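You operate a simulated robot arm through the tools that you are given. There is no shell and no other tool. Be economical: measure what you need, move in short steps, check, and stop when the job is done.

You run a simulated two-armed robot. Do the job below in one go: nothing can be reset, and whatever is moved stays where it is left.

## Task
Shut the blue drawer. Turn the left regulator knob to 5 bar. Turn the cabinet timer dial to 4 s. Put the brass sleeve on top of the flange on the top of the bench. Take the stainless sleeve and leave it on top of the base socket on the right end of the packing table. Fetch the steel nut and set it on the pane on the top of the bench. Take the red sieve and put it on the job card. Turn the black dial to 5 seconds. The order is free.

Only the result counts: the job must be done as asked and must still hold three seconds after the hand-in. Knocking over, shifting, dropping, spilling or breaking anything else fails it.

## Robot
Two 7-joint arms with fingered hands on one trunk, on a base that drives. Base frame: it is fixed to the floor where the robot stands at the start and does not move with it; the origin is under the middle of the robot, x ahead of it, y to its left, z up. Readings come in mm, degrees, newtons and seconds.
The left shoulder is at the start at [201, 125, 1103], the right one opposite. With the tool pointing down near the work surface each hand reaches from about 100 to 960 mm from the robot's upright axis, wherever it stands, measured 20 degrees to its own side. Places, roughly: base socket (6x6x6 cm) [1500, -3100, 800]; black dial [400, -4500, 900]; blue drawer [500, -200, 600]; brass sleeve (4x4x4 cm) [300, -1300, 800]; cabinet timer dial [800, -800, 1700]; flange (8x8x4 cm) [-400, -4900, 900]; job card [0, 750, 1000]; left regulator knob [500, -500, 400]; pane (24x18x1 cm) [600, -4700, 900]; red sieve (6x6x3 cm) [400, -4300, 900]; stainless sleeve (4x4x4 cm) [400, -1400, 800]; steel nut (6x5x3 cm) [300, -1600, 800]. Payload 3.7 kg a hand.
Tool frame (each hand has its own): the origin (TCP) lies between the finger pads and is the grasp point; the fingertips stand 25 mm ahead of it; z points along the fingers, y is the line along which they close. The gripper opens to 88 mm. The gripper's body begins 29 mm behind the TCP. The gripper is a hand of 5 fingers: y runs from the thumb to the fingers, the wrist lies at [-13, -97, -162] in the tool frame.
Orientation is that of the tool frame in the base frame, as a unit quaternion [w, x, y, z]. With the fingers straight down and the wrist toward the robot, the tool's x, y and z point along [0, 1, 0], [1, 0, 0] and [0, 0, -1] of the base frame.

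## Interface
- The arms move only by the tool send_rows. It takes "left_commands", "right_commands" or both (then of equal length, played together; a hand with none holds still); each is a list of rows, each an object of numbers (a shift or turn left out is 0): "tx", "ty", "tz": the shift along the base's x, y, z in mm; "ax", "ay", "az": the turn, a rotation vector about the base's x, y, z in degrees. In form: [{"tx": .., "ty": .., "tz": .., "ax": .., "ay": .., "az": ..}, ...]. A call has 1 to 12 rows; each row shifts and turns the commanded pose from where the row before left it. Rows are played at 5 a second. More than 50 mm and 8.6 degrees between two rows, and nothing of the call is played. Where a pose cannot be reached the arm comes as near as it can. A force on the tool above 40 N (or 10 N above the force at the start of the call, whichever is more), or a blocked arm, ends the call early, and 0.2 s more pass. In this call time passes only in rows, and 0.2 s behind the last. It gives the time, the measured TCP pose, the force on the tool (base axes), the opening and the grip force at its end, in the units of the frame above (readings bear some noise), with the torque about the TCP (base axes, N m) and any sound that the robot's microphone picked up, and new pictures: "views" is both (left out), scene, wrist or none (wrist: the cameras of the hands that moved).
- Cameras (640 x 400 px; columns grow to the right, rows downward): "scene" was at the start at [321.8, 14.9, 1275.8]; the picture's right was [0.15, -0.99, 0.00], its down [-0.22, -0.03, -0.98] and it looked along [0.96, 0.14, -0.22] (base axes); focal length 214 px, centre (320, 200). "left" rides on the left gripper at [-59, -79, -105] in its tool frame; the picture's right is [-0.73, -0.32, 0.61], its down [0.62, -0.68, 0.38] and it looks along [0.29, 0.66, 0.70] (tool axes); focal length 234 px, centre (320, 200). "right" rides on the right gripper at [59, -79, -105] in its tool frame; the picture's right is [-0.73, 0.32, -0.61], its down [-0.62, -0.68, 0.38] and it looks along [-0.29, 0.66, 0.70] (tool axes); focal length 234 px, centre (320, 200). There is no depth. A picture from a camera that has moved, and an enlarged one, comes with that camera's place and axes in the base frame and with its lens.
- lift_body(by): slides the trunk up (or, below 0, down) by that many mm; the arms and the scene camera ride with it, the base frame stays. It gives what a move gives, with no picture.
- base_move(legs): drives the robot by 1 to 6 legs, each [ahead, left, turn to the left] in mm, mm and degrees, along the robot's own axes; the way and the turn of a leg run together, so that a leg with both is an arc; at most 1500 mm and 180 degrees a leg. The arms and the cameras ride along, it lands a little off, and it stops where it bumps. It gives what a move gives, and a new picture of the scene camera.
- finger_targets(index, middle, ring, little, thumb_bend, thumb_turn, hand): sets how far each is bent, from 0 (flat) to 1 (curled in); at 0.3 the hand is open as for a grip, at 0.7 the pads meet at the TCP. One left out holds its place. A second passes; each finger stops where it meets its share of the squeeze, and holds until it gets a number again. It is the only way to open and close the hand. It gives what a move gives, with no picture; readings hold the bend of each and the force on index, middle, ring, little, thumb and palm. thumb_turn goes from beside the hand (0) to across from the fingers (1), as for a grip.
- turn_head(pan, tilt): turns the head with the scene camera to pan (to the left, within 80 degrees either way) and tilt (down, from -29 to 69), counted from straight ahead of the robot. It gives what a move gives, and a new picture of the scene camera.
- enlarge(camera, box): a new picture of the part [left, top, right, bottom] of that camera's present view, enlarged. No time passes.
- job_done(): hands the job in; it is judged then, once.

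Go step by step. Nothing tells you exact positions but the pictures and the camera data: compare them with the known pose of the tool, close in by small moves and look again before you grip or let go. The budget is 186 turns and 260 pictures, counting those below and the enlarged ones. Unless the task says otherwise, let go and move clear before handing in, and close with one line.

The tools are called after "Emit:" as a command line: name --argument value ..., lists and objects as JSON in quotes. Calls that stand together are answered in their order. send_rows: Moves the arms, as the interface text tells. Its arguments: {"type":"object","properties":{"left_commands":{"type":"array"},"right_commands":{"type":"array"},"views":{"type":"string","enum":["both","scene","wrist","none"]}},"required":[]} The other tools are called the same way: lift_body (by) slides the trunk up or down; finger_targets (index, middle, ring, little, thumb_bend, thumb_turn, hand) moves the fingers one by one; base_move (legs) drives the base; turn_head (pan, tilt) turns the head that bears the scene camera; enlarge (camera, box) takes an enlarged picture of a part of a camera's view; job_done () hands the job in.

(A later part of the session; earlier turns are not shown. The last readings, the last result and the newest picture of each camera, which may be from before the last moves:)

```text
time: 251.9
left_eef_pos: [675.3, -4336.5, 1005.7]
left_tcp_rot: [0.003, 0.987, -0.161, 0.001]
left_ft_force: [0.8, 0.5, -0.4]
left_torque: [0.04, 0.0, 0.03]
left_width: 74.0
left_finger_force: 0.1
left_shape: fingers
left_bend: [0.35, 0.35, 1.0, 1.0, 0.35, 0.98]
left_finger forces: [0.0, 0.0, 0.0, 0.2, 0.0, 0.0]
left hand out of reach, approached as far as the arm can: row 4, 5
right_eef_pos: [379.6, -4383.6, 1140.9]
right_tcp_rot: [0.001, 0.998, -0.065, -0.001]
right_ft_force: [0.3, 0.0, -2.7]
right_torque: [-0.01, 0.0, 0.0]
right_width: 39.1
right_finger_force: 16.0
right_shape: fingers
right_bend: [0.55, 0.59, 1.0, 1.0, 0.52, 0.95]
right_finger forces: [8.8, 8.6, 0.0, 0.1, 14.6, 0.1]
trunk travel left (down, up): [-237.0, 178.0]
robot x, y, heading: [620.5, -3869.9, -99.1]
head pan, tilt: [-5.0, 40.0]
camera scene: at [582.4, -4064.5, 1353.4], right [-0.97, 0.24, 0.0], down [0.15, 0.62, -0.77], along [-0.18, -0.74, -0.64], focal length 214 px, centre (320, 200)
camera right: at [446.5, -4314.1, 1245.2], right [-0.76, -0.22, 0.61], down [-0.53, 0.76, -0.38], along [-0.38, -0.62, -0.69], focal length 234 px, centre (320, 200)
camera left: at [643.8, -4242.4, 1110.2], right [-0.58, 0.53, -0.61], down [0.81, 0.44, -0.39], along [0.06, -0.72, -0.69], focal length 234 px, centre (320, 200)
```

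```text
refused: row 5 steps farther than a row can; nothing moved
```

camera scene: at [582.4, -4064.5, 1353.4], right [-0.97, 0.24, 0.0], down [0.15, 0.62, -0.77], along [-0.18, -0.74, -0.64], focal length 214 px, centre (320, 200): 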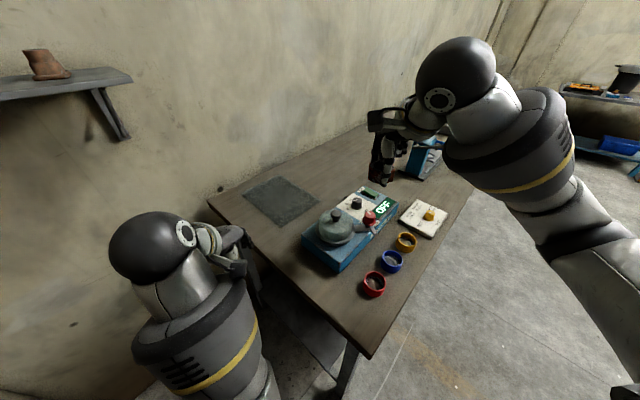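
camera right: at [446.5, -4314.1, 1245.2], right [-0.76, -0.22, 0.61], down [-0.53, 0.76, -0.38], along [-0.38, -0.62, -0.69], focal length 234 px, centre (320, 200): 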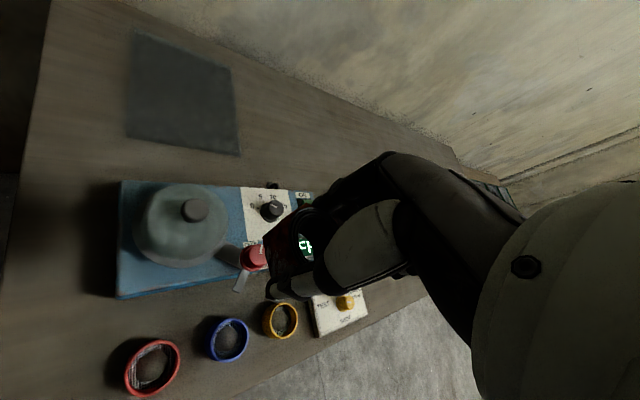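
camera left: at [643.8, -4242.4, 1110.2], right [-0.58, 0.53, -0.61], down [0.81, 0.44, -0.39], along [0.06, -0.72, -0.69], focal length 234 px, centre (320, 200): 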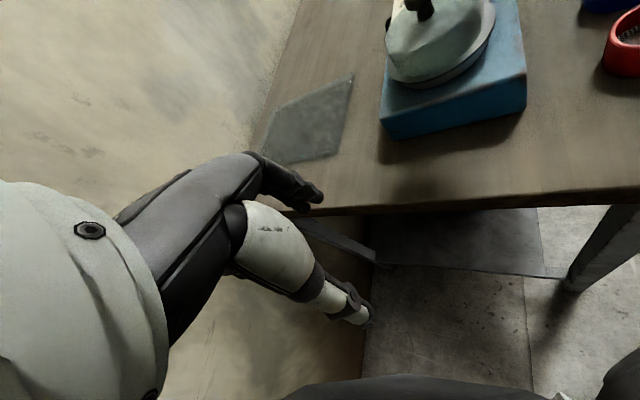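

Emit:
send_rows --right_commands '[{"tx": 28, "ty": -40}, {"tx": 28, "ty": -40}, {"tx": 28, "ty": -40}, {"tx": 28, "ty": -40}, {"tx": 28, "ty": -40}, {"tx": 28, "ty": -40}, {"tx": 28, "ty": -40}, {"tz": -40}, {"tz": -45}]' --views "both"

```text
time: 253.9
left_eef_pos: [674.0, -4335.6, 1007.1]
left_tcp_rot: [0.004, 0.987, -0.161, 0.0]
left_ft_force: [0.6, 0.0, 0.4]
left_torque: [0.0, 0.03, -0.01]
left_width: 73.9
left_finger_force: 0.1
left_shape: fingers
left_bend: [0.35, 0.35, 1.0, 1.0, 0.35, 0.98]
left_finger forces: [0.0, 0.1, 0.0, 0.0, 0.0, 0.0]
right_eef_pos: [576.4, -4660.3, 1055.7]
right_tcp_rot: [0.003, 0.998, -0.064, -0.001]
right_ft_force: [-0.1, -0.9, -2.2]
right_torque: [0.01, -0.01, 0.02]
right_width: 38.3
right_finger_force: 15.9
right_shape: fingers
right_bend: [0.56, 0.59, 1.0, 1.0, 0.52, 0.95]
right_finger forces: [8.5, 9.0, 0.0, 0.0, 14.4, 0.0]
right hand out of reach, approached as far as the arm can: row 7
trunk travel left (down, up): [-237.0, 178.0]
robot x, y, heading: [623.2, -3872.6, -99.0]
head pan, tilt: [-5.0, 40.0]
camera scene: at [583.2, -4062.6, 1353.8], right [-0.97, 0.24, 0.0], down [0.15, 0.62, -0.77], along [-0.18, -0.74, -0.64], focal length 214 px, centre (320, 200)
camera right: at [642.7, -4589.7, 1159.9], right [-0.76, -0.22, 0.61], down [-0.53, 0.75, -0.39], along [-0.37, -0.62, -0.69], focal length 234 px, centre (320, 200)
```

scene: 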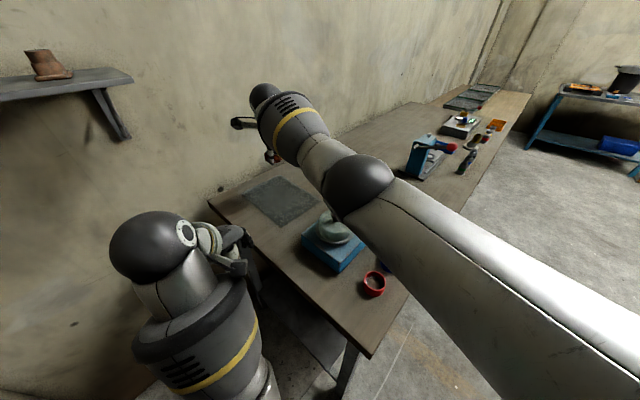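
right: 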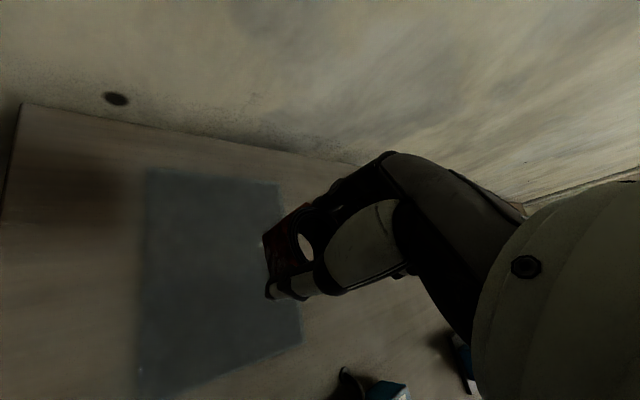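

The nut is right above the pane's centre. I lower in steps, watching the forearm over the shaker.

Emit:
send_rows --right_commands '[{"tz": -40}, {"tz": -40}, {"tz": -30}]' --views "both"

```text
time: 254.7
left_eef_pos: [673.0, -4335.6, 1006.1]
left_tcp_rot: [0.003, 0.987, -0.162, 0.001]
left_ft_force: [-0.1, -0.7, -0.2]
left_torque: [0.02, -0.01, 0.03]
left_width: 74.2
left_finger_force: 0.0
left_shape: fingers
left_bend: [0.35, 0.35, 1.0, 1.0, 0.35, 0.98]
left_finger forces: [0.0, 0.0, 0.1, 0.0, 0.0, 0.1]
right_eef_pos: [571.3, -4658.2, 946.3]
right_tcp_rot: [0.001, 0.998, -0.065, 0.0]
right_ft_force: [0.1, 0.4, -2.1]
right_torque: [0.03, 0.01, 0.02]
right_width: 38.2
right_finger_force: 16.1
right_shape: fingers
right_bend: [0.56, 0.6, 1.0, 1.0, 0.52, 0.95]
right_finger forces: [8.5, 8.8, 0.1, 0.0, 14.1, 0.0]
right hand out of reach, approached as far as the arm can: row 3
trunk travel left (down, up): [-237.0, 178.0]
robot x, y, heading: [619.4, -3867.0, -98.9]
head pan, tilt: [-5.0, 40.0]
camera scene: at [581.3, -4064.3, 1353.3], right [-0.97, 0.24, 0.0], down [0.16, 0.62, -0.77], along [-0.18, -0.74, -0.64], focal length 214 px, centre (320, 200)
camera right: at [637.3, -4587.4, 1049.2], right [-0.76, -0.22, 0.61], down [-0.53, 0.75, -0.38], along [-0.37, -0.62, -0.69], focal length 234 px, centre (320, 200)
```

scene: 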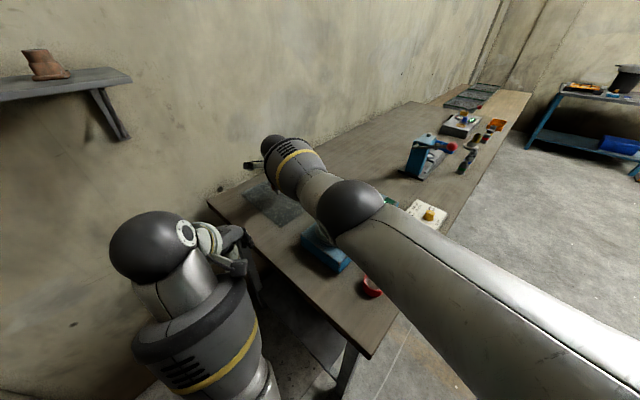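
right: 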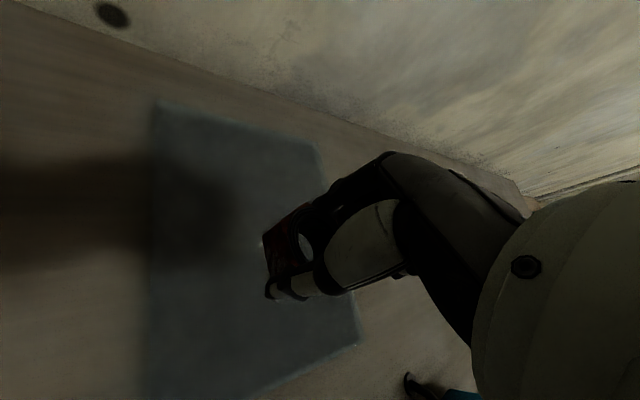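

The arm is at full stretch, so I lower the trunk by 38 mm to bring the nut near the pane.

Emit:
lift_body --by -38

Emit:
enlarge --camera "right" --box '[140, 80, 400, 380]'

```text
time: 255.6
left_eef_pos: [673.2, -4340.8, 931.4]
left_tcp_rot: [-0.049, 0.986, -0.161, 0.0]
left_ft_force: [0.4, -0.2, -0.2]
left_torque: [-0.02, -0.01, 0.0]
left_width: 74.0
left_finger_force: 0.1
left_shape: fingers
left_bend: [0.35, 0.35, 1.0, 1.0, 0.35, 0.98]
left_finger forces: [0.0, 0.0, 0.0, 0.0, 0.0, 0.0]
right_eef_pos: [571.8, -4655.4, 909.5]
right_tcp_rot: [0.004, 0.998, -0.064, -0.001]
right_ft_force: [-0.3, -0.1, -1.3]
right_torque: [0.02, -0.03, 0.01]
right_width: 38.4
right_finger_force: 15.4
right_shape: fingers
right_bend: [0.56, 0.6, 1.0, 1.0, 0.52, 0.95]
right_finger forces: [8.4, 8.5, 0.0, 0.0, 13.9, 0.0]
trunk travel left (down, up): [-199.0, 216.0]
robot x, y, heading: [621.9, -3874.3, -98.7]
head pan, tilt: [-5.0, 40.0]
```

```text
1.33 times, centred on (270, 230) of right
camera zoom: at [638.1, -4585.3, 1013.5], right [-0.76, -0.22, 0.61], down [-0.53, 0.75, -0.39], along [-0.37, -0.62, -0.69], focal length 312 px, centre (387, 160)
```

zoom: 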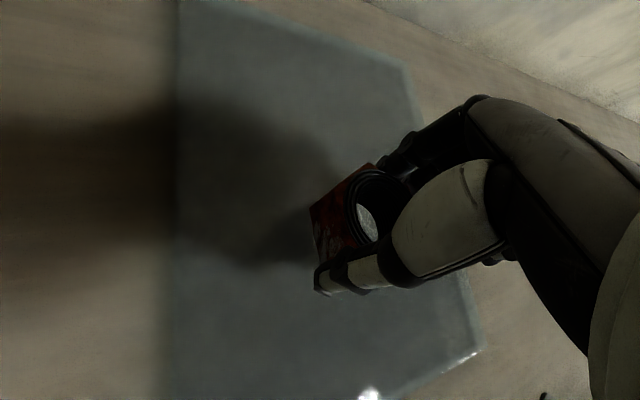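

Emit:
lift_body --by -6

Emit:
enlarge --camera "right" --box '[200, 130, 380, 300]'

```text
time: 256.1
left_eef_pos: [673.0, -4343.0, 920.8]
left_tcp_rot: [-0.056, 0.985, -0.162, 0.0]
left_ft_force: [-0.6, 0.5, 0.5]
left_torque: [0.04, -0.01, -0.04]
left_width: 73.9
left_finger_force: 0.1
left_shape: fingers
left_bend: [0.35, 0.35, 1.0, 1.0, 0.35, 0.98]
left_finger forces: [0.0, 0.1, 0.1, 0.1, 0.1, 0.0]
right_eef_pos: [570.8, -4656.6, 902.5]
right_tcp_rot: [0.001, 0.998, -0.065, -0.001]
right_ft_force: [-1.1, -0.3, -2.2]
right_torque: [-0.02, 0.01, -0.01]
right_width: 38.6
right_finger_force: 15.6
right_shape: fingers
right_bend: [0.56, 0.6, 1.0, 1.0, 0.52, 0.95]
right_finger forces: [8.5, 8.6, 0.0, 0.0, 13.9, 0.1]
trunk travel left (down, up): [-193.0, 222.0]
robot x, y, heading: [622.8, -3868.9, -99.0]
head pan, tilt: [-5.0, 40.0]
```

```text
2.35 times, centred on (290, 215) of right
camera zoom: at [638.0, -4585.9, 1006.7], right [-0.76, -0.22, 0.61], down [-0.53, 0.75, -0.39], along [-0.37, -0.62, -0.69], focal length 551 px, centre (391, 165)
```

zoom: 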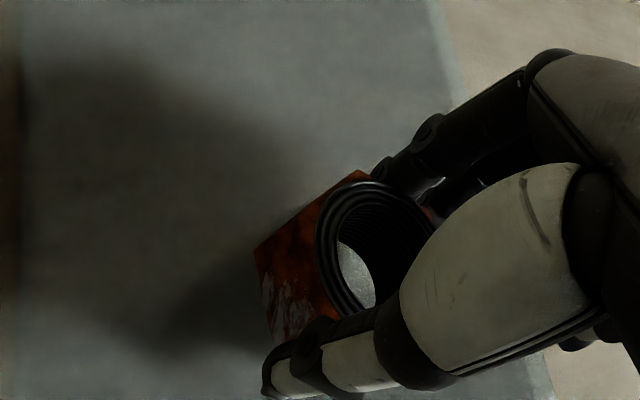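

Close to the surface; I lower 4 mm at a time until the force rises.

Emit:
lift_body --by -5

Emit:
lift_body --by -3

```text
time: 256.6
left_eef_pos: [672.2, -4344.7, 912.5]
left_tcp_rot: [-0.062, 0.985, -0.163, 0.001]
left_ft_force: [0.9, 0.0, 0.8]
left_torque: [0.02, -0.05, 0.02]
left_width: 73.8
left_finger_force: 0.0
left_shape: fingers
left_bend: [0.35, 0.35, 1.0, 1.0, 0.35, 0.98]
left_finger forces: [0.1, 0.1, 0.0, 0.0, 0.0, 0.1]
right_eef_pos: [571.6, -4657.1, 898.2]
right_tcp_rot: [0.002, 0.998, -0.064, -0.001]
right_ft_force: [0.3, 0.0, -1.6]
right_torque: [0.0, 0.02, 0.03]
right_width: 38.1
right_finger_force: 15.1
right_shape: fingers
right_bend: [0.56, 0.6, 1.0, 1.0, 0.52, 0.95]
right_finger forces: [8.5, 8.6, 0.0, 0.1, 13.8, 0.1]
trunk travel left (down, up): [-188.0, 227.0]
robot x, y, heading: [623.8, -3868.7, -98.9]
head pan, tilt: [-5.0, 40.0]
```

```text
time: 257.2
left_eef_pos: [671.7, -4346.2, 907.3]
left_tcp_rot: [-0.064, 0.985, -0.162, 0.0]
left_ft_force: [0.0, 0.3, 0.9]
left_torque: [0.0, 0.01, 0.0]
left_width: 74.0
left_finger_force: 0.1
left_shape: fingers
left_bend: [0.35, 0.35, 1.0, 1.0, 0.35, 0.98]
left_finger forces: [0.1, 0.0, 0.0, 0.0, 0.0, 0.0]
right_eef_pos: [571.0, -4655.9, 893.5]
right_tcp_rot: [0.002, 0.998, -0.065, -0.002]
right_ft_force: [0.7, 1.2, -2.1]
right_torque: [-0.01, -0.01, -0.04]
right_width: 38.2
right_finger_force: 15.5
right_shape: fingers
right_bend: [0.56, 0.6, 1.0, 1.0, 0.52, 0.95]
right_finger forces: [8.4, 8.3, 0.0, 0.0, 13.8, 0.0]
trunk travel left (down, up): [-185.0, 230.0]
robot x, y, heading: [618.3, -3870.4, -99.0]
head pan, tilt: [-5.0, 40.0]
```

Emit:
lift_body --by -3

Emit:
lift_body --by -3

Emit:
enlarge --camera "right" --box '[200, 130, 380, 300]'

```text
time: 257.7
left_eef_pos: [671.1, -4346.6, 902.8]
left_tcp_rot: [-0.066, 0.985, -0.162, 0.0]
left_ft_force: [-0.7, -1.3, 0.1]
left_torque: [0.01, 0.0, -0.01]
left_width: 74.1
left_finger_force: 0.0
left_shape: fingers
left_bend: [0.35, 0.35, 1.0, 1.0, 0.35, 0.98]
left_finger forces: [0.0, 0.0, 0.0, 0.0, 0.0, 0.0]
right_eef_pos: [571.0, -4657.4, 890.4]
right_tcp_rot: [0.0, 0.998, -0.065, -0.002]
right_ft_force: [-0.4, -0.1, -2.8]
right_torque: [0.02, -0.01, -0.02]
right_width: 37.9
right_finger_force: 16.0
right_shape: fingers
right_bend: [0.56, 0.59, 1.0, 1.0, 0.52, 0.95]
right_finger forces: [8.9, 8.9, 0.0, 0.0, 14.4, 0.1]
trunk travel left (down, up): [-182.0, 233.0]
robot x, y, heading: [620.3, -3871.1, -98.9]
head pan, tilt: [-5.0, 40.0]
```

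```text
time: 258.2
left_eef_pos: [670.8, -4348.6, 898.6]
left_tcp_rot: [-0.07, 0.984, -0.162, 0.001]
left_ft_force: [-0.2, -0.6, 0.1]
left_torque: [0.0, -0.04, 0.03]
left_width: 74.0
left_finger_force: 0.1
left_shape: fingers
left_bend: [0.35, 0.35, 1.0, 1.0, 0.35, 0.98]
left_finger forces: [0.0, 0.0, 0.0, 0.0, 0.0, 0.0]
right_eef_pos: [570.8, -4657.4, 890.2]
right_tcp_rot: [0.003, 0.998, -0.064, -0.002]
right_ft_force: [-0.3, -0.2, 3.5]
right_torque: [-0.1, 0.05, -0.01]
right_width: 38.1
right_finger_force: 17.4
right_shape: fingers
right_bend: [0.56, 0.59, 1.0, 1.0, 0.52, 0.95]
right_finger forces: [8.8, 9.7, 0.1, 0.0, 15.6, 0.0]
trunk travel left (down, up): [-179.0, 236.0]
robot x, y, heading: [617.8, -3868.6, -98.9]
head pan, tilt: [-5.0, 40.0]
```

```text
2.35 times, centred on (290, 215) of right
camera zoom: at [638.2, -4585.9, 993.2], right [-0.76, -0.22, 0.61], down [-0.53, 0.75, -0.39], along [-0.37, -0.62, -0.69], focal length 551 px, centre (391, 165)
```

zoom: 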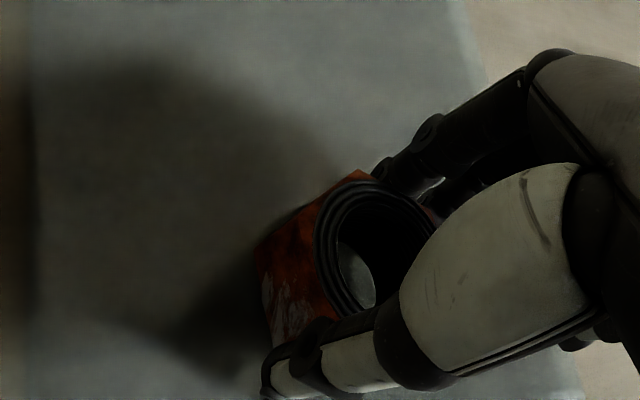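

Contact: the force has turned upward. I release the nut and rise.

Emit:
finger_targets --hand "right" --index 0.3 --middle 0.3 --thumb_bend 0.3

Emit:
lift_body --by 60

Emit:
send_rows --right_commands '[{"tz": 40}, {"tz": 40}]' --views "wrist"

```text
time: 259.2
left_eef_pos: [671.1, -4348.5, 897.9]
left_tcp_rot: [-0.07, 0.984, -0.162, 0.001]
left_ft_force: [-0.5, -0.4, 0.4]
left_torque: [-0.01, 0.0, 0.0]
left_width: 73.9
left_finger_force: 0.1
left_shape: fingers
left_bend: [0.35, 0.35, 1.0, 1.0, 0.35, 0.98]
left_finger forces: [0.0, 0.0, 0.0, 0.0, 0.1, 0.1]
right_eef_pos: [571.4, -4655.5, 888.0]
right_tcp_rot: [0.002, 0.998, -0.065, -0.001]
right_ft_force: [0.9, -0.5, -0.5]
right_torque: [0.0, -0.03, -0.01]
right_width: 84.1
right_finger_force: 0.1
right_shape: fingers
right_bend: [0.3, 0.3, 1.0, 1.0, 0.3, 0.97]
right_finger forces: [0.1, 0.0, 0.0, 0.0, 0.0, 0.0]
trunk travel left (down, up): [-179.0, 236.0]
robot x, y, heading: [618.6, -3869.7, -99.0]
head pan, tilt: [-5.0, 40.0]
```

```text
time: 260.2
left_eef_pos: [670.4, -4349.9, 958.0]
left_tcp_rot: [-0.07, 0.984, -0.162, 0.0]
left_ft_force: [0.6, -0.5, 0.3]
left_torque: [0.01, 0.0, 0.01]
left_width: 74.0
left_finger_force: 0.1
left_shape: fingers
left_bend: [0.35, 0.35, 1.0, 1.0, 0.35, 0.98]
left_finger forces: [0.0, 0.1, 0.0, 0.0, 0.1, 0.0]
right_eef_pos: [571.0, -4656.6, 947.0]
right_tcp_rot: [0.001, 0.998, -0.065, 0.0]
right_ft_force: [-0.7, 0.9, 1.1]
right_torque: [0.0, 0.01, -0.02]
right_width: 84.5
right_finger_force: 0.0
right_shape: fingers
right_bend: [0.3, 0.3, 1.0, 1.0, 0.3, 0.97]
right_finger forces: [0.1, 0.1, 0.1, 0.0, 0.0, 0.0]
trunk travel left (down, up): [-239.0, 176.0]
robot x, y, heading: [623.0, -3869.8, -99.0]
head pan, tilt: [-5.0, 40.0]
```

```text
time: 260.8
left_eef_pos: [670.1, -4347.9, 958.5]
left_tcp_rot: [-0.07, 0.984, -0.162, 0.001]
left_ft_force: [-0.3, 0.3, 0.0]
left_torque: [0.02, 0.03, 0.02]
left_width: 74.0
left_finger_force: 0.0
left_shape: fingers
left_bend: [0.35, 0.35, 1.0, 1.0, 0.35, 0.98]
left_finger forces: [0.0, 0.1, 0.0, 0.0, 0.1, 0.1]
right_eef_pos: [570.9, -4655.8, 1028.8]
right_tcp_rot: [0.002, 0.998, -0.064, 0.0]
right_ft_force: [0.0, -0.6, -1.3]
right_torque: [-0.03, 0.0, 0.01]
right_width: 84.4
right_finger_force: 0.0
right_shape: fingers
right_bend: [0.3, 0.3, 1.0, 1.0, 0.3, 0.97]
right_finger forces: [0.0, 0.0, 0.1, 0.1, 0.1, 0.0]
trunk travel left (down, up): [-239.0, 176.0]
robot x, y, heading: [620.0, -3866.1, -98.9]
head pan, tilt: [-5.0, 40.0]
camera right: at [637.5, -4585.3, 1132.9], right [-0.76, -0.22, 0.61], down [-0.53, 0.75, -0.39], along [-0.37, -0.62, -0.69], focal length 234 px, centre (320, 200)
```

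right: 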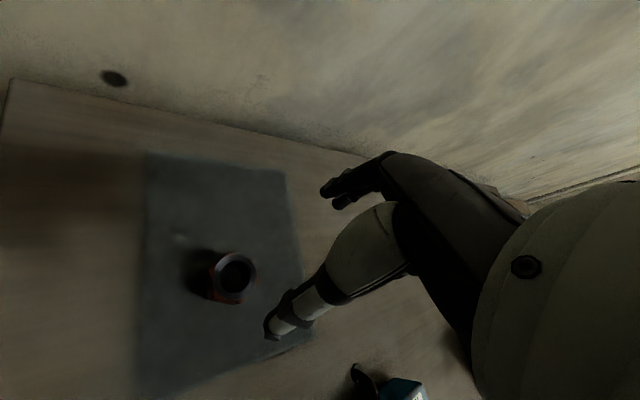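

The nut stands on the pane. I move the right hand back toward the shaker and look at the black dial.

Emit:
send_rows --right_commands '[{"tz": 45}, {"tz": 45}, {"tx": -20, "ty": 40}, {"tx": -20, "ty": 40}, {"tx": -20, "ty": 40}, {"tx": -20, "ty": 40}, {"tx": -20, "ty": 40}]' --views "both"

Emit:
enlarge --camera "scene" --box '[320, 180, 410, 240]'

```text
time: 262.4
left_eef_pos: [670.1, -4348.4, 959.0]
left_tcp_rot: [-0.068, 0.984, -0.163, 0.0]
left_ft_force: [-0.8, -0.5, 0.2]
left_torque: [0.0, 0.0, -0.03]
left_width: 73.9
left_finger_force: 0.0
left_shape: fingers
left_bend: [0.35, 0.35, 1.0, 1.0, 0.35, 0.98]
left_finger forces: [0.1, 0.0, 0.0, 0.0, 0.0, 0.0]
right_eef_pos: [471.2, -4453.7, 1118.7]
right_tcp_rot: [0.002, 0.998, -0.063, -0.002]
right_ft_force: [0.4, 0.2, 0.0]
right_torque: [-0.03, -0.01, -0.02]
right_width: 84.3
right_finger_force: 0.1
right_shape: fingers
right_bend: [0.3, 0.3, 1.0, 1.0, 0.3, 0.97]
right_finger forces: [0.0, 0.0, 0.0, 0.0, 0.0, 0.0]
trunk travel left (down, up): [-239.0, 176.0]
robot x, y, heading: [618.6, -3873.0, -99.1]
head pan, tilt: [-5.0, 40.0]
camera scene: at [584.0, -4060.4, 1356.0], right [-0.97, 0.24, 0.0], down [0.15, 0.62, -0.77], along [-0.19, -0.74, -0.64], focal length 214 px, centre (320, 200)
camera right: at [539.1, -4383.9, 1222.5], right [-0.76, -0.22, 0.61], down [-0.53, 0.75, -0.38], along [-0.37, -0.62, -0.69], focal length 234 px, centre (320, 200)
```

scene: 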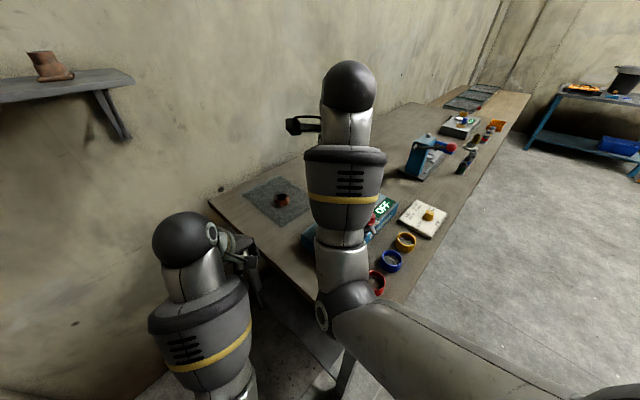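
right: 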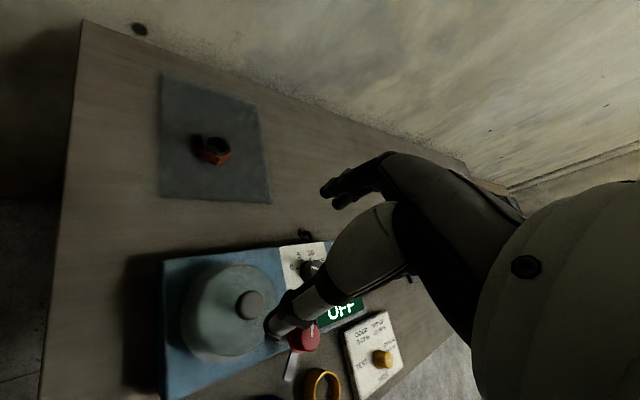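

```text
6.67 times, centred on (365, 210) of scene
camera zoom: at [584.0, -4060.4, 1356.0], right [-0.97, 0.24, 0.0], down [0.15, 0.62, -0.77], along [-0.19, -0.74, -0.64], focal length 1430 px, centre (20, 133)
```

zoom: 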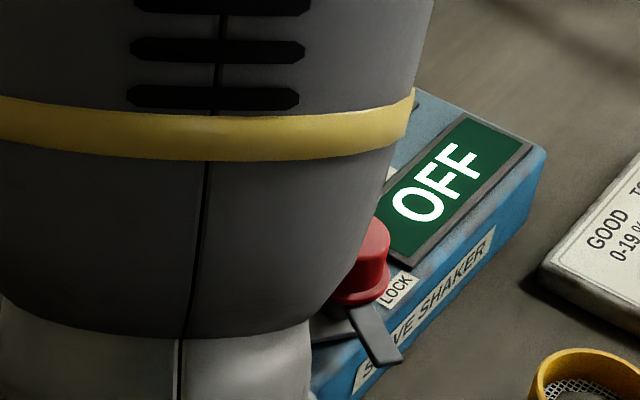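

The arm hides the dial; I shift the right hand to the right.

Emit:
send_rows --right_commands '[{"tx": -45, "ty": 10}, {"tx": -45, "ty": 15}, {"tx": -45, "ty": 15}, {"tx": -40, "ty": 15}]' --views "both"

Emit:
enlarge --camera "scene" --box '[320, 180, 410, 240]'

Emit:
enlarge --camera "right" --box '[150, 160, 310, 280]'

```text
time: 263.4
left_eef_pos: [669.9, -4348.7, 958.2]
left_tcp_rot: [-0.07, 0.984, -0.163, 0.002]
left_ft_force: [0.1, 0.7, -0.5]
left_torque: [0.01, 0.01, 0.01]
left_width: 74.0
left_finger_force: 0.0
left_shape: fingers
left_bend: [0.35, 0.35, 1.0, 1.0, 0.35, 0.98]
left_finger forces: [0.0, 0.1, 0.0, 0.0, 0.1, 0.1]
right_eef_pos: [292.9, -4409.9, 1108.7]
right_tcp_rot: [0.003, 0.998, -0.064, -0.001]
right_ft_force: [0.2, -0.2, 0.5]
right_torque: [0.0, -0.01, 0.01]
right_width: 84.5
right_finger_force: 0.0
right_shape: fingers
right_bend: [0.3, 0.3, 1.0, 1.0, 0.3, 0.97]
right_finger forces: [0.1, 0.0, 0.0, 0.1, 0.1, 0.1]
right hand out of reach, approached as far as the arm can: row 2, 3
trunk travel left (down, up): [-239.0, 176.0]
robot x, y, heading: [621.9, -3868.6, -99.0]
head pan, tilt: [-5.0, 40.0]
camera scene: at [581.9, -4061.2, 1355.7], right [-0.97, 0.24, 0.0], down [0.16, 0.62, -0.77], along [-0.18, -0.74, -0.64], focal length 214 px, centre (320, 200)
camera right: at [359.9, -4339.5, 1212.3], right [-0.76, -0.22, 0.61], down [-0.53, 0.75, -0.39], along [-0.37, -0.62, -0.69], focal length 234 px, centre (320, 200)
```

scene: 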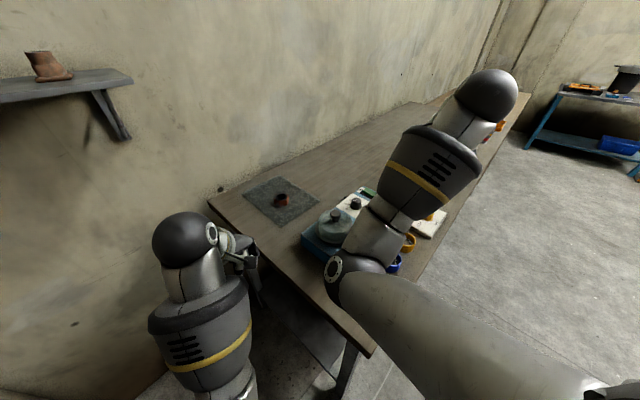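
right: 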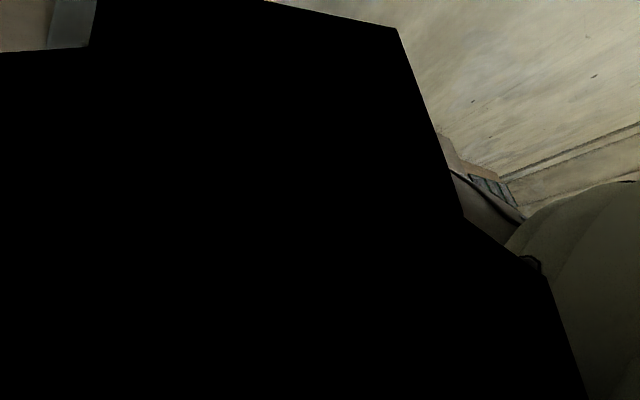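

```text
6.67 times, centred on (365, 210) of scene
camera zoom: at [581.9, -4061.2, 1355.7], right [-0.97, 0.24, 0.0], down [0.16, 0.62, -0.77], along [-0.18, -0.74, -0.64], focal length 1430 px, centre (20, 133)
```

zoom: 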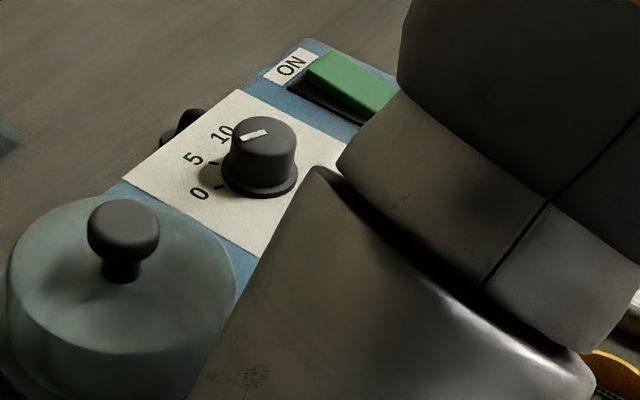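

```text
3.33 times, centred on (230, 220) of right
camera zoom: at [359.9, -4339.5, 1212.3], right [-0.76, -0.22, 0.61], down [-0.53, 0.75, -0.39], along [-0.37, -0.62, -0.69], focal length 781 px, centre (620, 133)
```

zoom: 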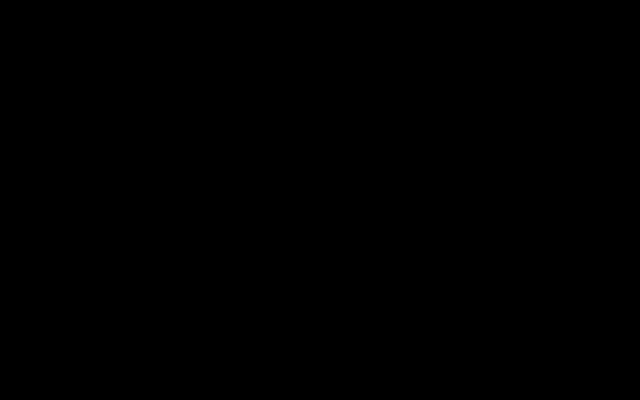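

The knob is vertical-axis with a 0–30 scale, now at about 10; three rays agree on its top at (354,-4525,926). I narrow the right grip and move above it.

Emit:
finger_targets --hand "right" --index 0.45 --middle 0.45 --thumb_bend 0.45

Emit:
send_rows --right_commands '[{"tx": 15, "ty": -29, "tz": -20, "az": 3}, {"tx": 15, "ty": -29, "tz": -25, "az": 3}, {"tx": 15, "ty": -29, "tz": -25, "az": 3}, {"tx": 16, "ty": -28, "tz": -25, "az": 3}]' --views "both"

Emit:
enlarge --camera "right" --box '[200, 160, 360, 340]'

```text
time: 264.4
left_eef_pos: [671.6, -4348.2, 957.2]
left_tcp_rot: [-0.069, 0.984, -0.162, 0.0]
left_ft_force: [-0.2, 0.6, 0.1]
left_torque: [-0.01, 0.02, 0.04]
left_width: 74.4
left_finger_force: 0.2
left_shape: fingers
left_bend: [0.35, 0.35, 1.0, 1.0, 0.35, 0.98]
left_finger forces: [0.0, 0.0, 0.0, 0.0, 0.0, 0.0]
right_eef_pos: [292.7, -4410.3, 1106.9]
right_tcp_rot: [0.002, 0.998, -0.064, -0.002]
right_ft_force: [0.3, -1.2, 1.0]
right_torque: [0.01, -0.02, 0.0]
right_width: 53.1
right_finger_force: 0.0
right_shape: fingers
right_bend: [0.45, 0.45, 1.0, 1.0, 0.45, 0.97]
right_finger forces: [0.1, 0.0, 0.0, 0.0, 0.1, 0.1]
trunk travel left (down, up): [-239.0, 176.0]
robot x, y, heading: [620.6, -3871.6, -99.2]
head pan, tilt: [-5.0, 40.0]
```

```text
time: 265.4
left_eef_pos: [670.2, -4347.3, 957.7]
left_tcp_rot: [-0.069, 0.984, -0.163, 0.001]
left_ft_force: [0.4, -0.7, 0.8]
left_torque: [0.01, 0.0, 0.03]
left_width: 74.1
left_finger_force: 0.1
left_shape: fingers
left_bend: [0.35, 0.35, 1.0, 1.0, 0.35, 0.98]
left_finger forces: [0.0, 0.1, 0.0, 0.0, 0.1, 0.0]
right_eef_pos: [355.8, -4525.4, 1013.2]
right_tcp_rot: [0.001, 0.999, 0.04, 0.0]
right_ft_force: [-0.2, 0.1, 0.4]
right_torque: [-0.02, 0.0, 0.0]
right_width: 53.0
right_finger_force: 0.0
right_shape: fingers
right_bend: [0.45, 0.45, 1.0, 1.0, 0.45, 0.97]
right_finger forces: [0.1, 0.0, 0.0, 0.0, 0.0, 0.0]
trunk travel left (down, up): [-239.0, 176.0]
robot x, y, heading: [618.6, -3871.0, -99.2]
head pan, tilt: [-5.0, 40.0]
camera scene: at [582.2, -4061.9, 1355.6], right [-0.97, 0.24, 0.0], down [0.15, 0.62, -0.77], along [-0.18, -0.74, -0.64], focal length 214 px, centre (320, 200)
camera right: at [406.6, -4443.0, 1118.2], right [-0.7, -0.38, 0.61], down [-0.68, 0.63, -0.38], along [-0.24, -0.68, -0.69], focal length 234 px, centre (320, 200)
```

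scene: 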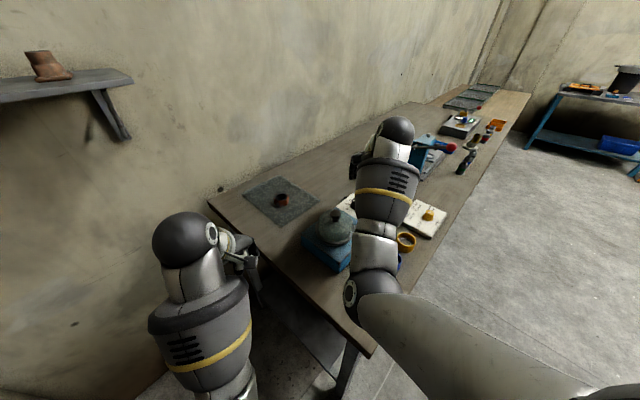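
right: 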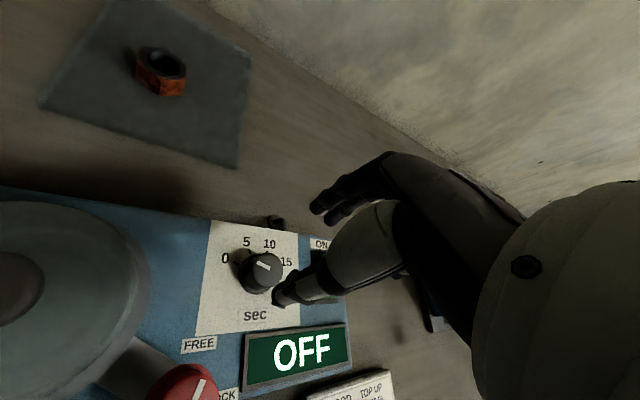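

```text
2.22 times, centred on (280, 250) of right
camera zoom: at [406.6, -4443.0, 1118.2], right [-0.7, -0.38, 0.61], down [-0.68, 0.63, -0.38], along [-0.24, -0.68, -0.69], focal length 520 px, centre (409, 89)
```

zoom: 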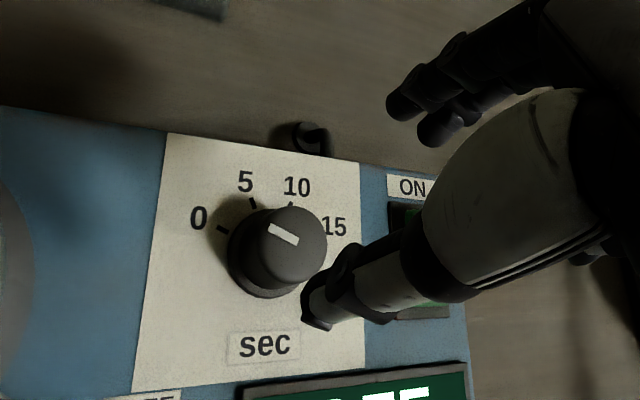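

The dial reads 0; 5 lies about 40° clockwise. I yaw the hand counter-clockwise beforehand, centre over the knob at (349,-4528), and lower.

Emit:
send_rows --right_commands '[{"tx": -3, "ty": -1, "az": 8.3}, {"tx": -2, "ty": -1, "az": 8.3}, {"tx": -2, "ty": -1, "az": 8.3}, {"tz": -30}, {"tz": -25}]' --views "wrist"

Emit:
enlarge --camera "right" --box '[220, 160, 380, 320]'

```text
time: 266.6
left_eef_pos: [670.2, -4349.0, 958.8]
left_tcp_rot: [-0.07, 0.984, -0.163, 0.001]
left_ft_force: [0.5, -0.1, -0.1]
left_torque: [-0.03, -0.01, -0.03]
left_width: 73.8
left_finger_force: 0.0
left_shape: fingers
left_bend: [0.35, 0.35, 1.0, 1.0, 0.35, 0.98]
left_finger forces: [0.1, 0.0, 0.0, 0.1, 0.0, 0.1]
right_eef_pos: [347.9, -4528.8, 958.3]
right_tcp_rot: [0.002, 0.967, 0.255, -0.001]
right_ft_force: [0.0, 0.1, 0.1]
right_torque: [0.01, 0.04, 0.01]
right_width: 53.2
right_finger_force: 0.1
right_shape: fingers
right_bend: [0.45, 0.45, 1.0, 1.0, 0.45, 0.97]
right_finger forces: [0.0, 0.0, 0.1, 0.1, 0.0, 0.0]
trunk travel left (down, up): [-239.0, 176.0]
robot x, y, heading: [620.5, -3868.3, -99.0]
head pan, tilt: [-5.0, 40.0]
camera right: at [358.6, -4431.2, 1062.6], right [-0.47, -0.64, 0.61], down [-0.88, 0.28, -0.39], along [0.07, -0.72, -0.69], focal length 234 px, centre (320, 200)
```

right: 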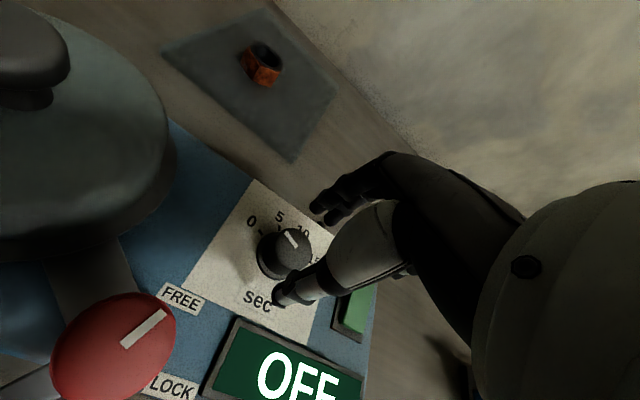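

```text
2.50 times, centred on (300, 240) of right
camera zoom: at [358.6, -4431.2, 1062.6], right [-0.47, -0.64, 0.61], down [-0.88, 0.28, -0.39], along [0.07, -0.72, -0.69], focal length 585 px, centre (370, 100)
```

zoom: 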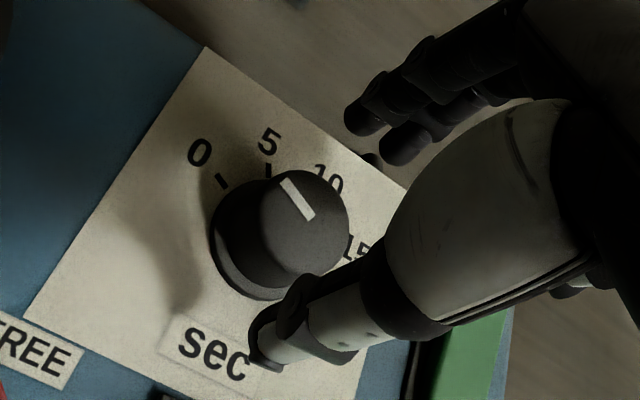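

Aligned within 3 mm. I lower over the knob and close.

Emit:
send_rows --right_commands '[{"tx": 1, "ty": 2, "tz": -12}, {"tz": -10}]' --views "none"

Emit:
finger_targets --hand "right" --index 0.75 --middle 0.75 --thumb_bend 0.75

Emit:
enlarge --camera "right" --box '[220, 160, 380, 320]'

```text
time: 267.2
left_eef_pos: [671.7, -4348.0, 957.9]
left_tcp_rot: [-0.07, 0.984, -0.162, 0.0]
left_ft_force: [0.8, 0.6, -0.6]
left_torque: [0.05, 0.0, -0.01]
left_width: 74.0
left_finger_force: 0.0
left_shape: fingers
left_bend: [0.35, 0.35, 1.0, 1.0, 0.35, 0.98]
left_finger forces: [0.0, 0.1, 0.0, 0.1, 0.0, 0.0]
right_eef_pos: [349.5, -4526.0, 937.8]
right_tcp_rot: [0.001, 0.967, 0.254, 0.001]
right_ft_force: [0.4, -0.1, 0.1]
right_torque: [-0.01, 0.01, 0.02]
right_width: 52.9
right_finger_force: 0.1
right_shape: fingers
right_bend: [0.45, 0.45, 1.0, 1.0, 0.45, 0.97]
right_finger forces: [0.1, 0.0, 0.0, 0.1, 0.0, 0.0]
trunk travel left (down, up): [-239.0, 176.0]
robot x, y, heading: [622.7, -3869.6, -98.6]
head pan, tilt: [-5.0, 40.0]
```

```text
time: 268.2
left_eef_pos: [670.1, -4349.1, 957.8]
left_tcp_rot: [-0.07, 0.984, -0.162, 0.001]
left_ft_force: [0.9, -0.1, -1.1]
left_torque: [0.02, 0.03, -0.02]
left_width: 73.9
left_finger_force: 0.1
left_shape: fingers
left_bend: [0.35, 0.35, 1.0, 1.0, 0.35, 0.98]
left_finger forces: [0.0, 0.0, 0.0, 0.0, 0.0, 0.1]
right_eef_pos: [349.4, -4527.2, 936.9]
right_tcp_rot: [0.001, 0.967, 0.255, 0.001]
right_ft_force: [1.0, -8.6, -4.1]
right_torque: [-0.11, -0.01, -0.02]
right_width: 20.9
right_finger_force: 13.8
right_shape: fingers
right_bend: [0.57, 0.63, 1.0, 1.0, 0.61, 0.96]
right_finger forces: [9.7, 8.8, 0.0, 0.0, 9.7, 0.0]
trunk travel left (down, up): [-239.0, 176.0]
robot x, y, heading: [618.8, -3868.8, -98.8]
head pan, tilt: [-5.0, 40.0]
```

```text
2.50 times, centred on (300, 240) of right
camera zoom: at [359.7, -4430.0, 1040.7], right [-0.47, -0.64, 0.61], down [-0.88, 0.28, -0.38], along [0.07, -0.72, -0.69], focal length 585 px, centre (370, 100)
```

zoom: 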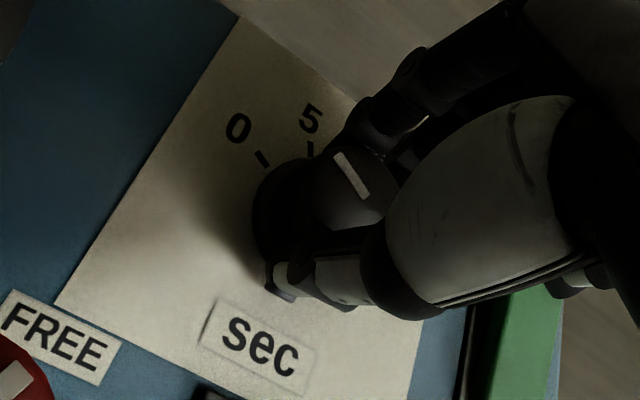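

Gripped. I turn clockwise by 28° first and look.

Emit:
send_rows --right_commands '[{"az": -7}, {"az": -7}, {"az": -7}, {"az": -7}]' --views "none"

Emit:
enlarge --camera "right" --box '[220, 160, 380, 320]'

```text
time: 269.2
left_eef_pos: [669.6, -4349.3, 957.1]
left_tcp_rot: [-0.071, 0.984, -0.162, 0.002]
left_ft_force: [-0.1, -0.2, 0.4]
left_torque: [0.01, 0.02, 0.02]
left_width: 74.0
left_finger_force: 0.0
left_shape: fingers
left_bend: [0.35, 0.35, 1.0, 1.0, 0.35, 0.98]
left_finger forces: [0.0, 0.1, 0.0, 0.0, 0.0, 0.1]
right_eef_pos: [347.9, -4527.0, 936.2]
right_tcp_rot: [0.001, 1.0, 0.011, -0.001]
right_ft_force: [-3.1, -5.2, -5.1]
right_torque: [-0.06, 0.07, -0.01]
right_width: 21.1
right_finger_force: 13.7
right_shape: fingers
right_bend: [0.57, 0.63, 1.0, 1.0, 0.61, 0.96]
right_finger forces: [9.1, 7.6, 0.0, 0.0, 10.4, 0.0]
trunk travel left (down, up): [-239.0, 176.0]
robot x, y, heading: [620.6, -3869.1, -98.8]
head pan, tilt: [-5.0, 40.0]
```

```text
2.50 times, centred on (300, 240) of right
camera zoom: at [403.4, -4446.5, 1040.8], right [-0.72, -0.34, 0.61], down [-0.64, 0.67, -0.38], along [-0.28, -0.66, -0.69], focal length 585 px, centre (370, 100)
```

zoom: 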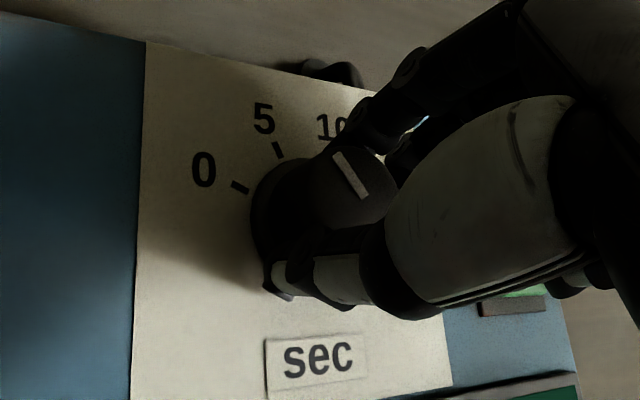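

It follows well and reads roughly 4.3–4.7. I turn 5° more, then open and read.

Emit:
send_rows --right_commands '[{"az": -5}]' --views "none"

Emit:
finger_targets --hand "right" --index 0.45 --middle 0.45 --thumb_bend 0.45

Emit:
send_rows --right_commands '[{"tz": 25}, {"tz": 25}]' --views "none"

Emit:
enlarge --camera "right" --box '[200, 180, 320, 300]'

```text
time: 269.6
left_eef_pos: [669.6, -4349.7, 957.7]
left_tcp_rot: [-0.07, 0.984, -0.162, 0.001]
left_ft_force: [0.5, 0.3, -0.2]
left_torque: [0.0, 0.0, 0.01]
left_width: 74.1
left_finger_force: 0.0
left_shape: fingers
left_bend: [0.35, 0.35, 1.0, 1.0, 0.35, 0.98]
left_finger forces: [0.0, 0.1, 0.1, 0.0, 0.0, 0.0]
right_eef_pos: [348.5, -4526.3, 937.1]
right_tcp_rot: [0.001, 1.0, -0.031, -0.001]
right_ft_force: [-3.9, -4.7, -4.7]
right_torque: [-0.05, 0.06, -0.02]
right_width: 21.0
right_finger_force: 13.7
right_shape: fingers
right_bend: [0.57, 0.63, 1.0, 1.0, 0.61, 0.96]
right_finger forces: [8.8, 7.8, 0.1, 0.0, 11.0, 0.0]
trunk travel left (down, up): [-239.0, 176.0]
robot x, y, heading: [619.2, -3871.7, -98.8]
head pan, tilt: [-5.0, 40.0]
```

```text
time: 270.6
left_eef_pos: [670.4, -4349.1, 958.0]
left_tcp_rot: [-0.069, 0.984, -0.162, 0.001]
left_ft_force: [-0.6, -0.4, 0.1]
left_torque: [0.01, -0.03, 0.0]
left_width: 74.2
left_finger_force: 0.1
left_shape: fingers
left_bend: [0.35, 0.35, 1.0, 1.0, 0.35, 0.98]
left_finger forces: [0.0, 0.1, 0.1, 0.0, 0.0, 0.0]
right_eef_pos: [349.0, -4526.2, 938.5]
right_tcp_rot: [0.002, 1.0, -0.03, -0.001]
right_ft_force: [-0.5, -0.6, 0.0]
right_torque: [-0.02, -0.02, -0.02]
right_width: 52.0
right_finger_force: 0.0
right_shape: fingers
right_bend: [0.45, 0.45, 1.0, 1.0, 0.45, 0.97]
right_finger forces: [0.0, 0.0, 0.1, 0.1, 0.0, 0.0]
trunk travel left (down, up): [-239.0, 176.0]
robot x, y, heading: [618.6, -3870.4, -99.0]
head pan, tilt: [-5.0, 40.0]
```

```text
time: 271.2
left_eef_pos: [669.1, -4347.8, 957.7]
left_tcp_rot: [-0.07, 0.984, -0.162, 0.001]
left_ft_force: [0.4, 0.9, -0.7]
left_torque: [0.01, 0.0, -0.02]
left_width: 74.0
left_finger_force: 0.0
left_shape: fingers
left_bend: [0.35, 0.35, 1.0, 1.0, 0.35, 0.98]
left_finger forces: [0.0, 0.0, 0.1, 0.1, 0.0, 0.1]
right_eef_pos: [348.8, -4526.2, 987.3]
right_tcp_rot: [0.002, 1.0, -0.03, -0.001]
right_ft_force: [-0.3, 0.1, 0.5]
right_torque: [0.03, 0.01, 0.02]
right_width: 52.1
right_finger_force: 0.1
right_shape: fingers
right_bend: [0.45, 0.45, 1.0, 1.0, 0.45, 0.97]
right_finger forces: [0.0, 0.1, 0.0, 0.0, 0.0, 0.0]
trunk travel left (down, up): [-239.0, 176.0]
robot x, y, heading: [620.9, -3868.1, -99.1]
head pan, tilt: [-5.0, 40.0]
```

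```text
3.33 times, centred on (260, 240) of right
camera zoom: at [411.1, -4450.7, 1091.7], right [-0.74, -0.28, 0.61], down [-0.58, 0.72, -0.38], along [-0.33, -0.64, -0.69], focal length 781 px, centre (520, 67)
```

zoom: 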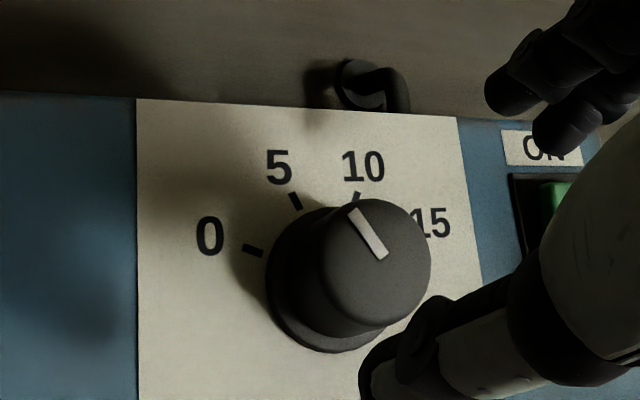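

I zoom further to read it precisely.

Emit:
enlarge --camera "right" --box '[226, 204, 290, 268]'

```text
6.25 times, centred on (258, 236) of right
camera zoom: at [411.1, -4450.7, 1091.7], right [-0.74, -0.28, 0.61], down [-0.58, 0.72, -0.38], along [-0.33, -0.64, -0.69], focal length 1464 px, centre (708, -25)
```

zoom: 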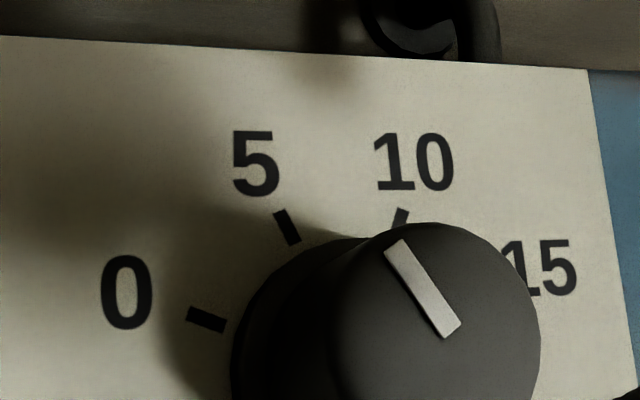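

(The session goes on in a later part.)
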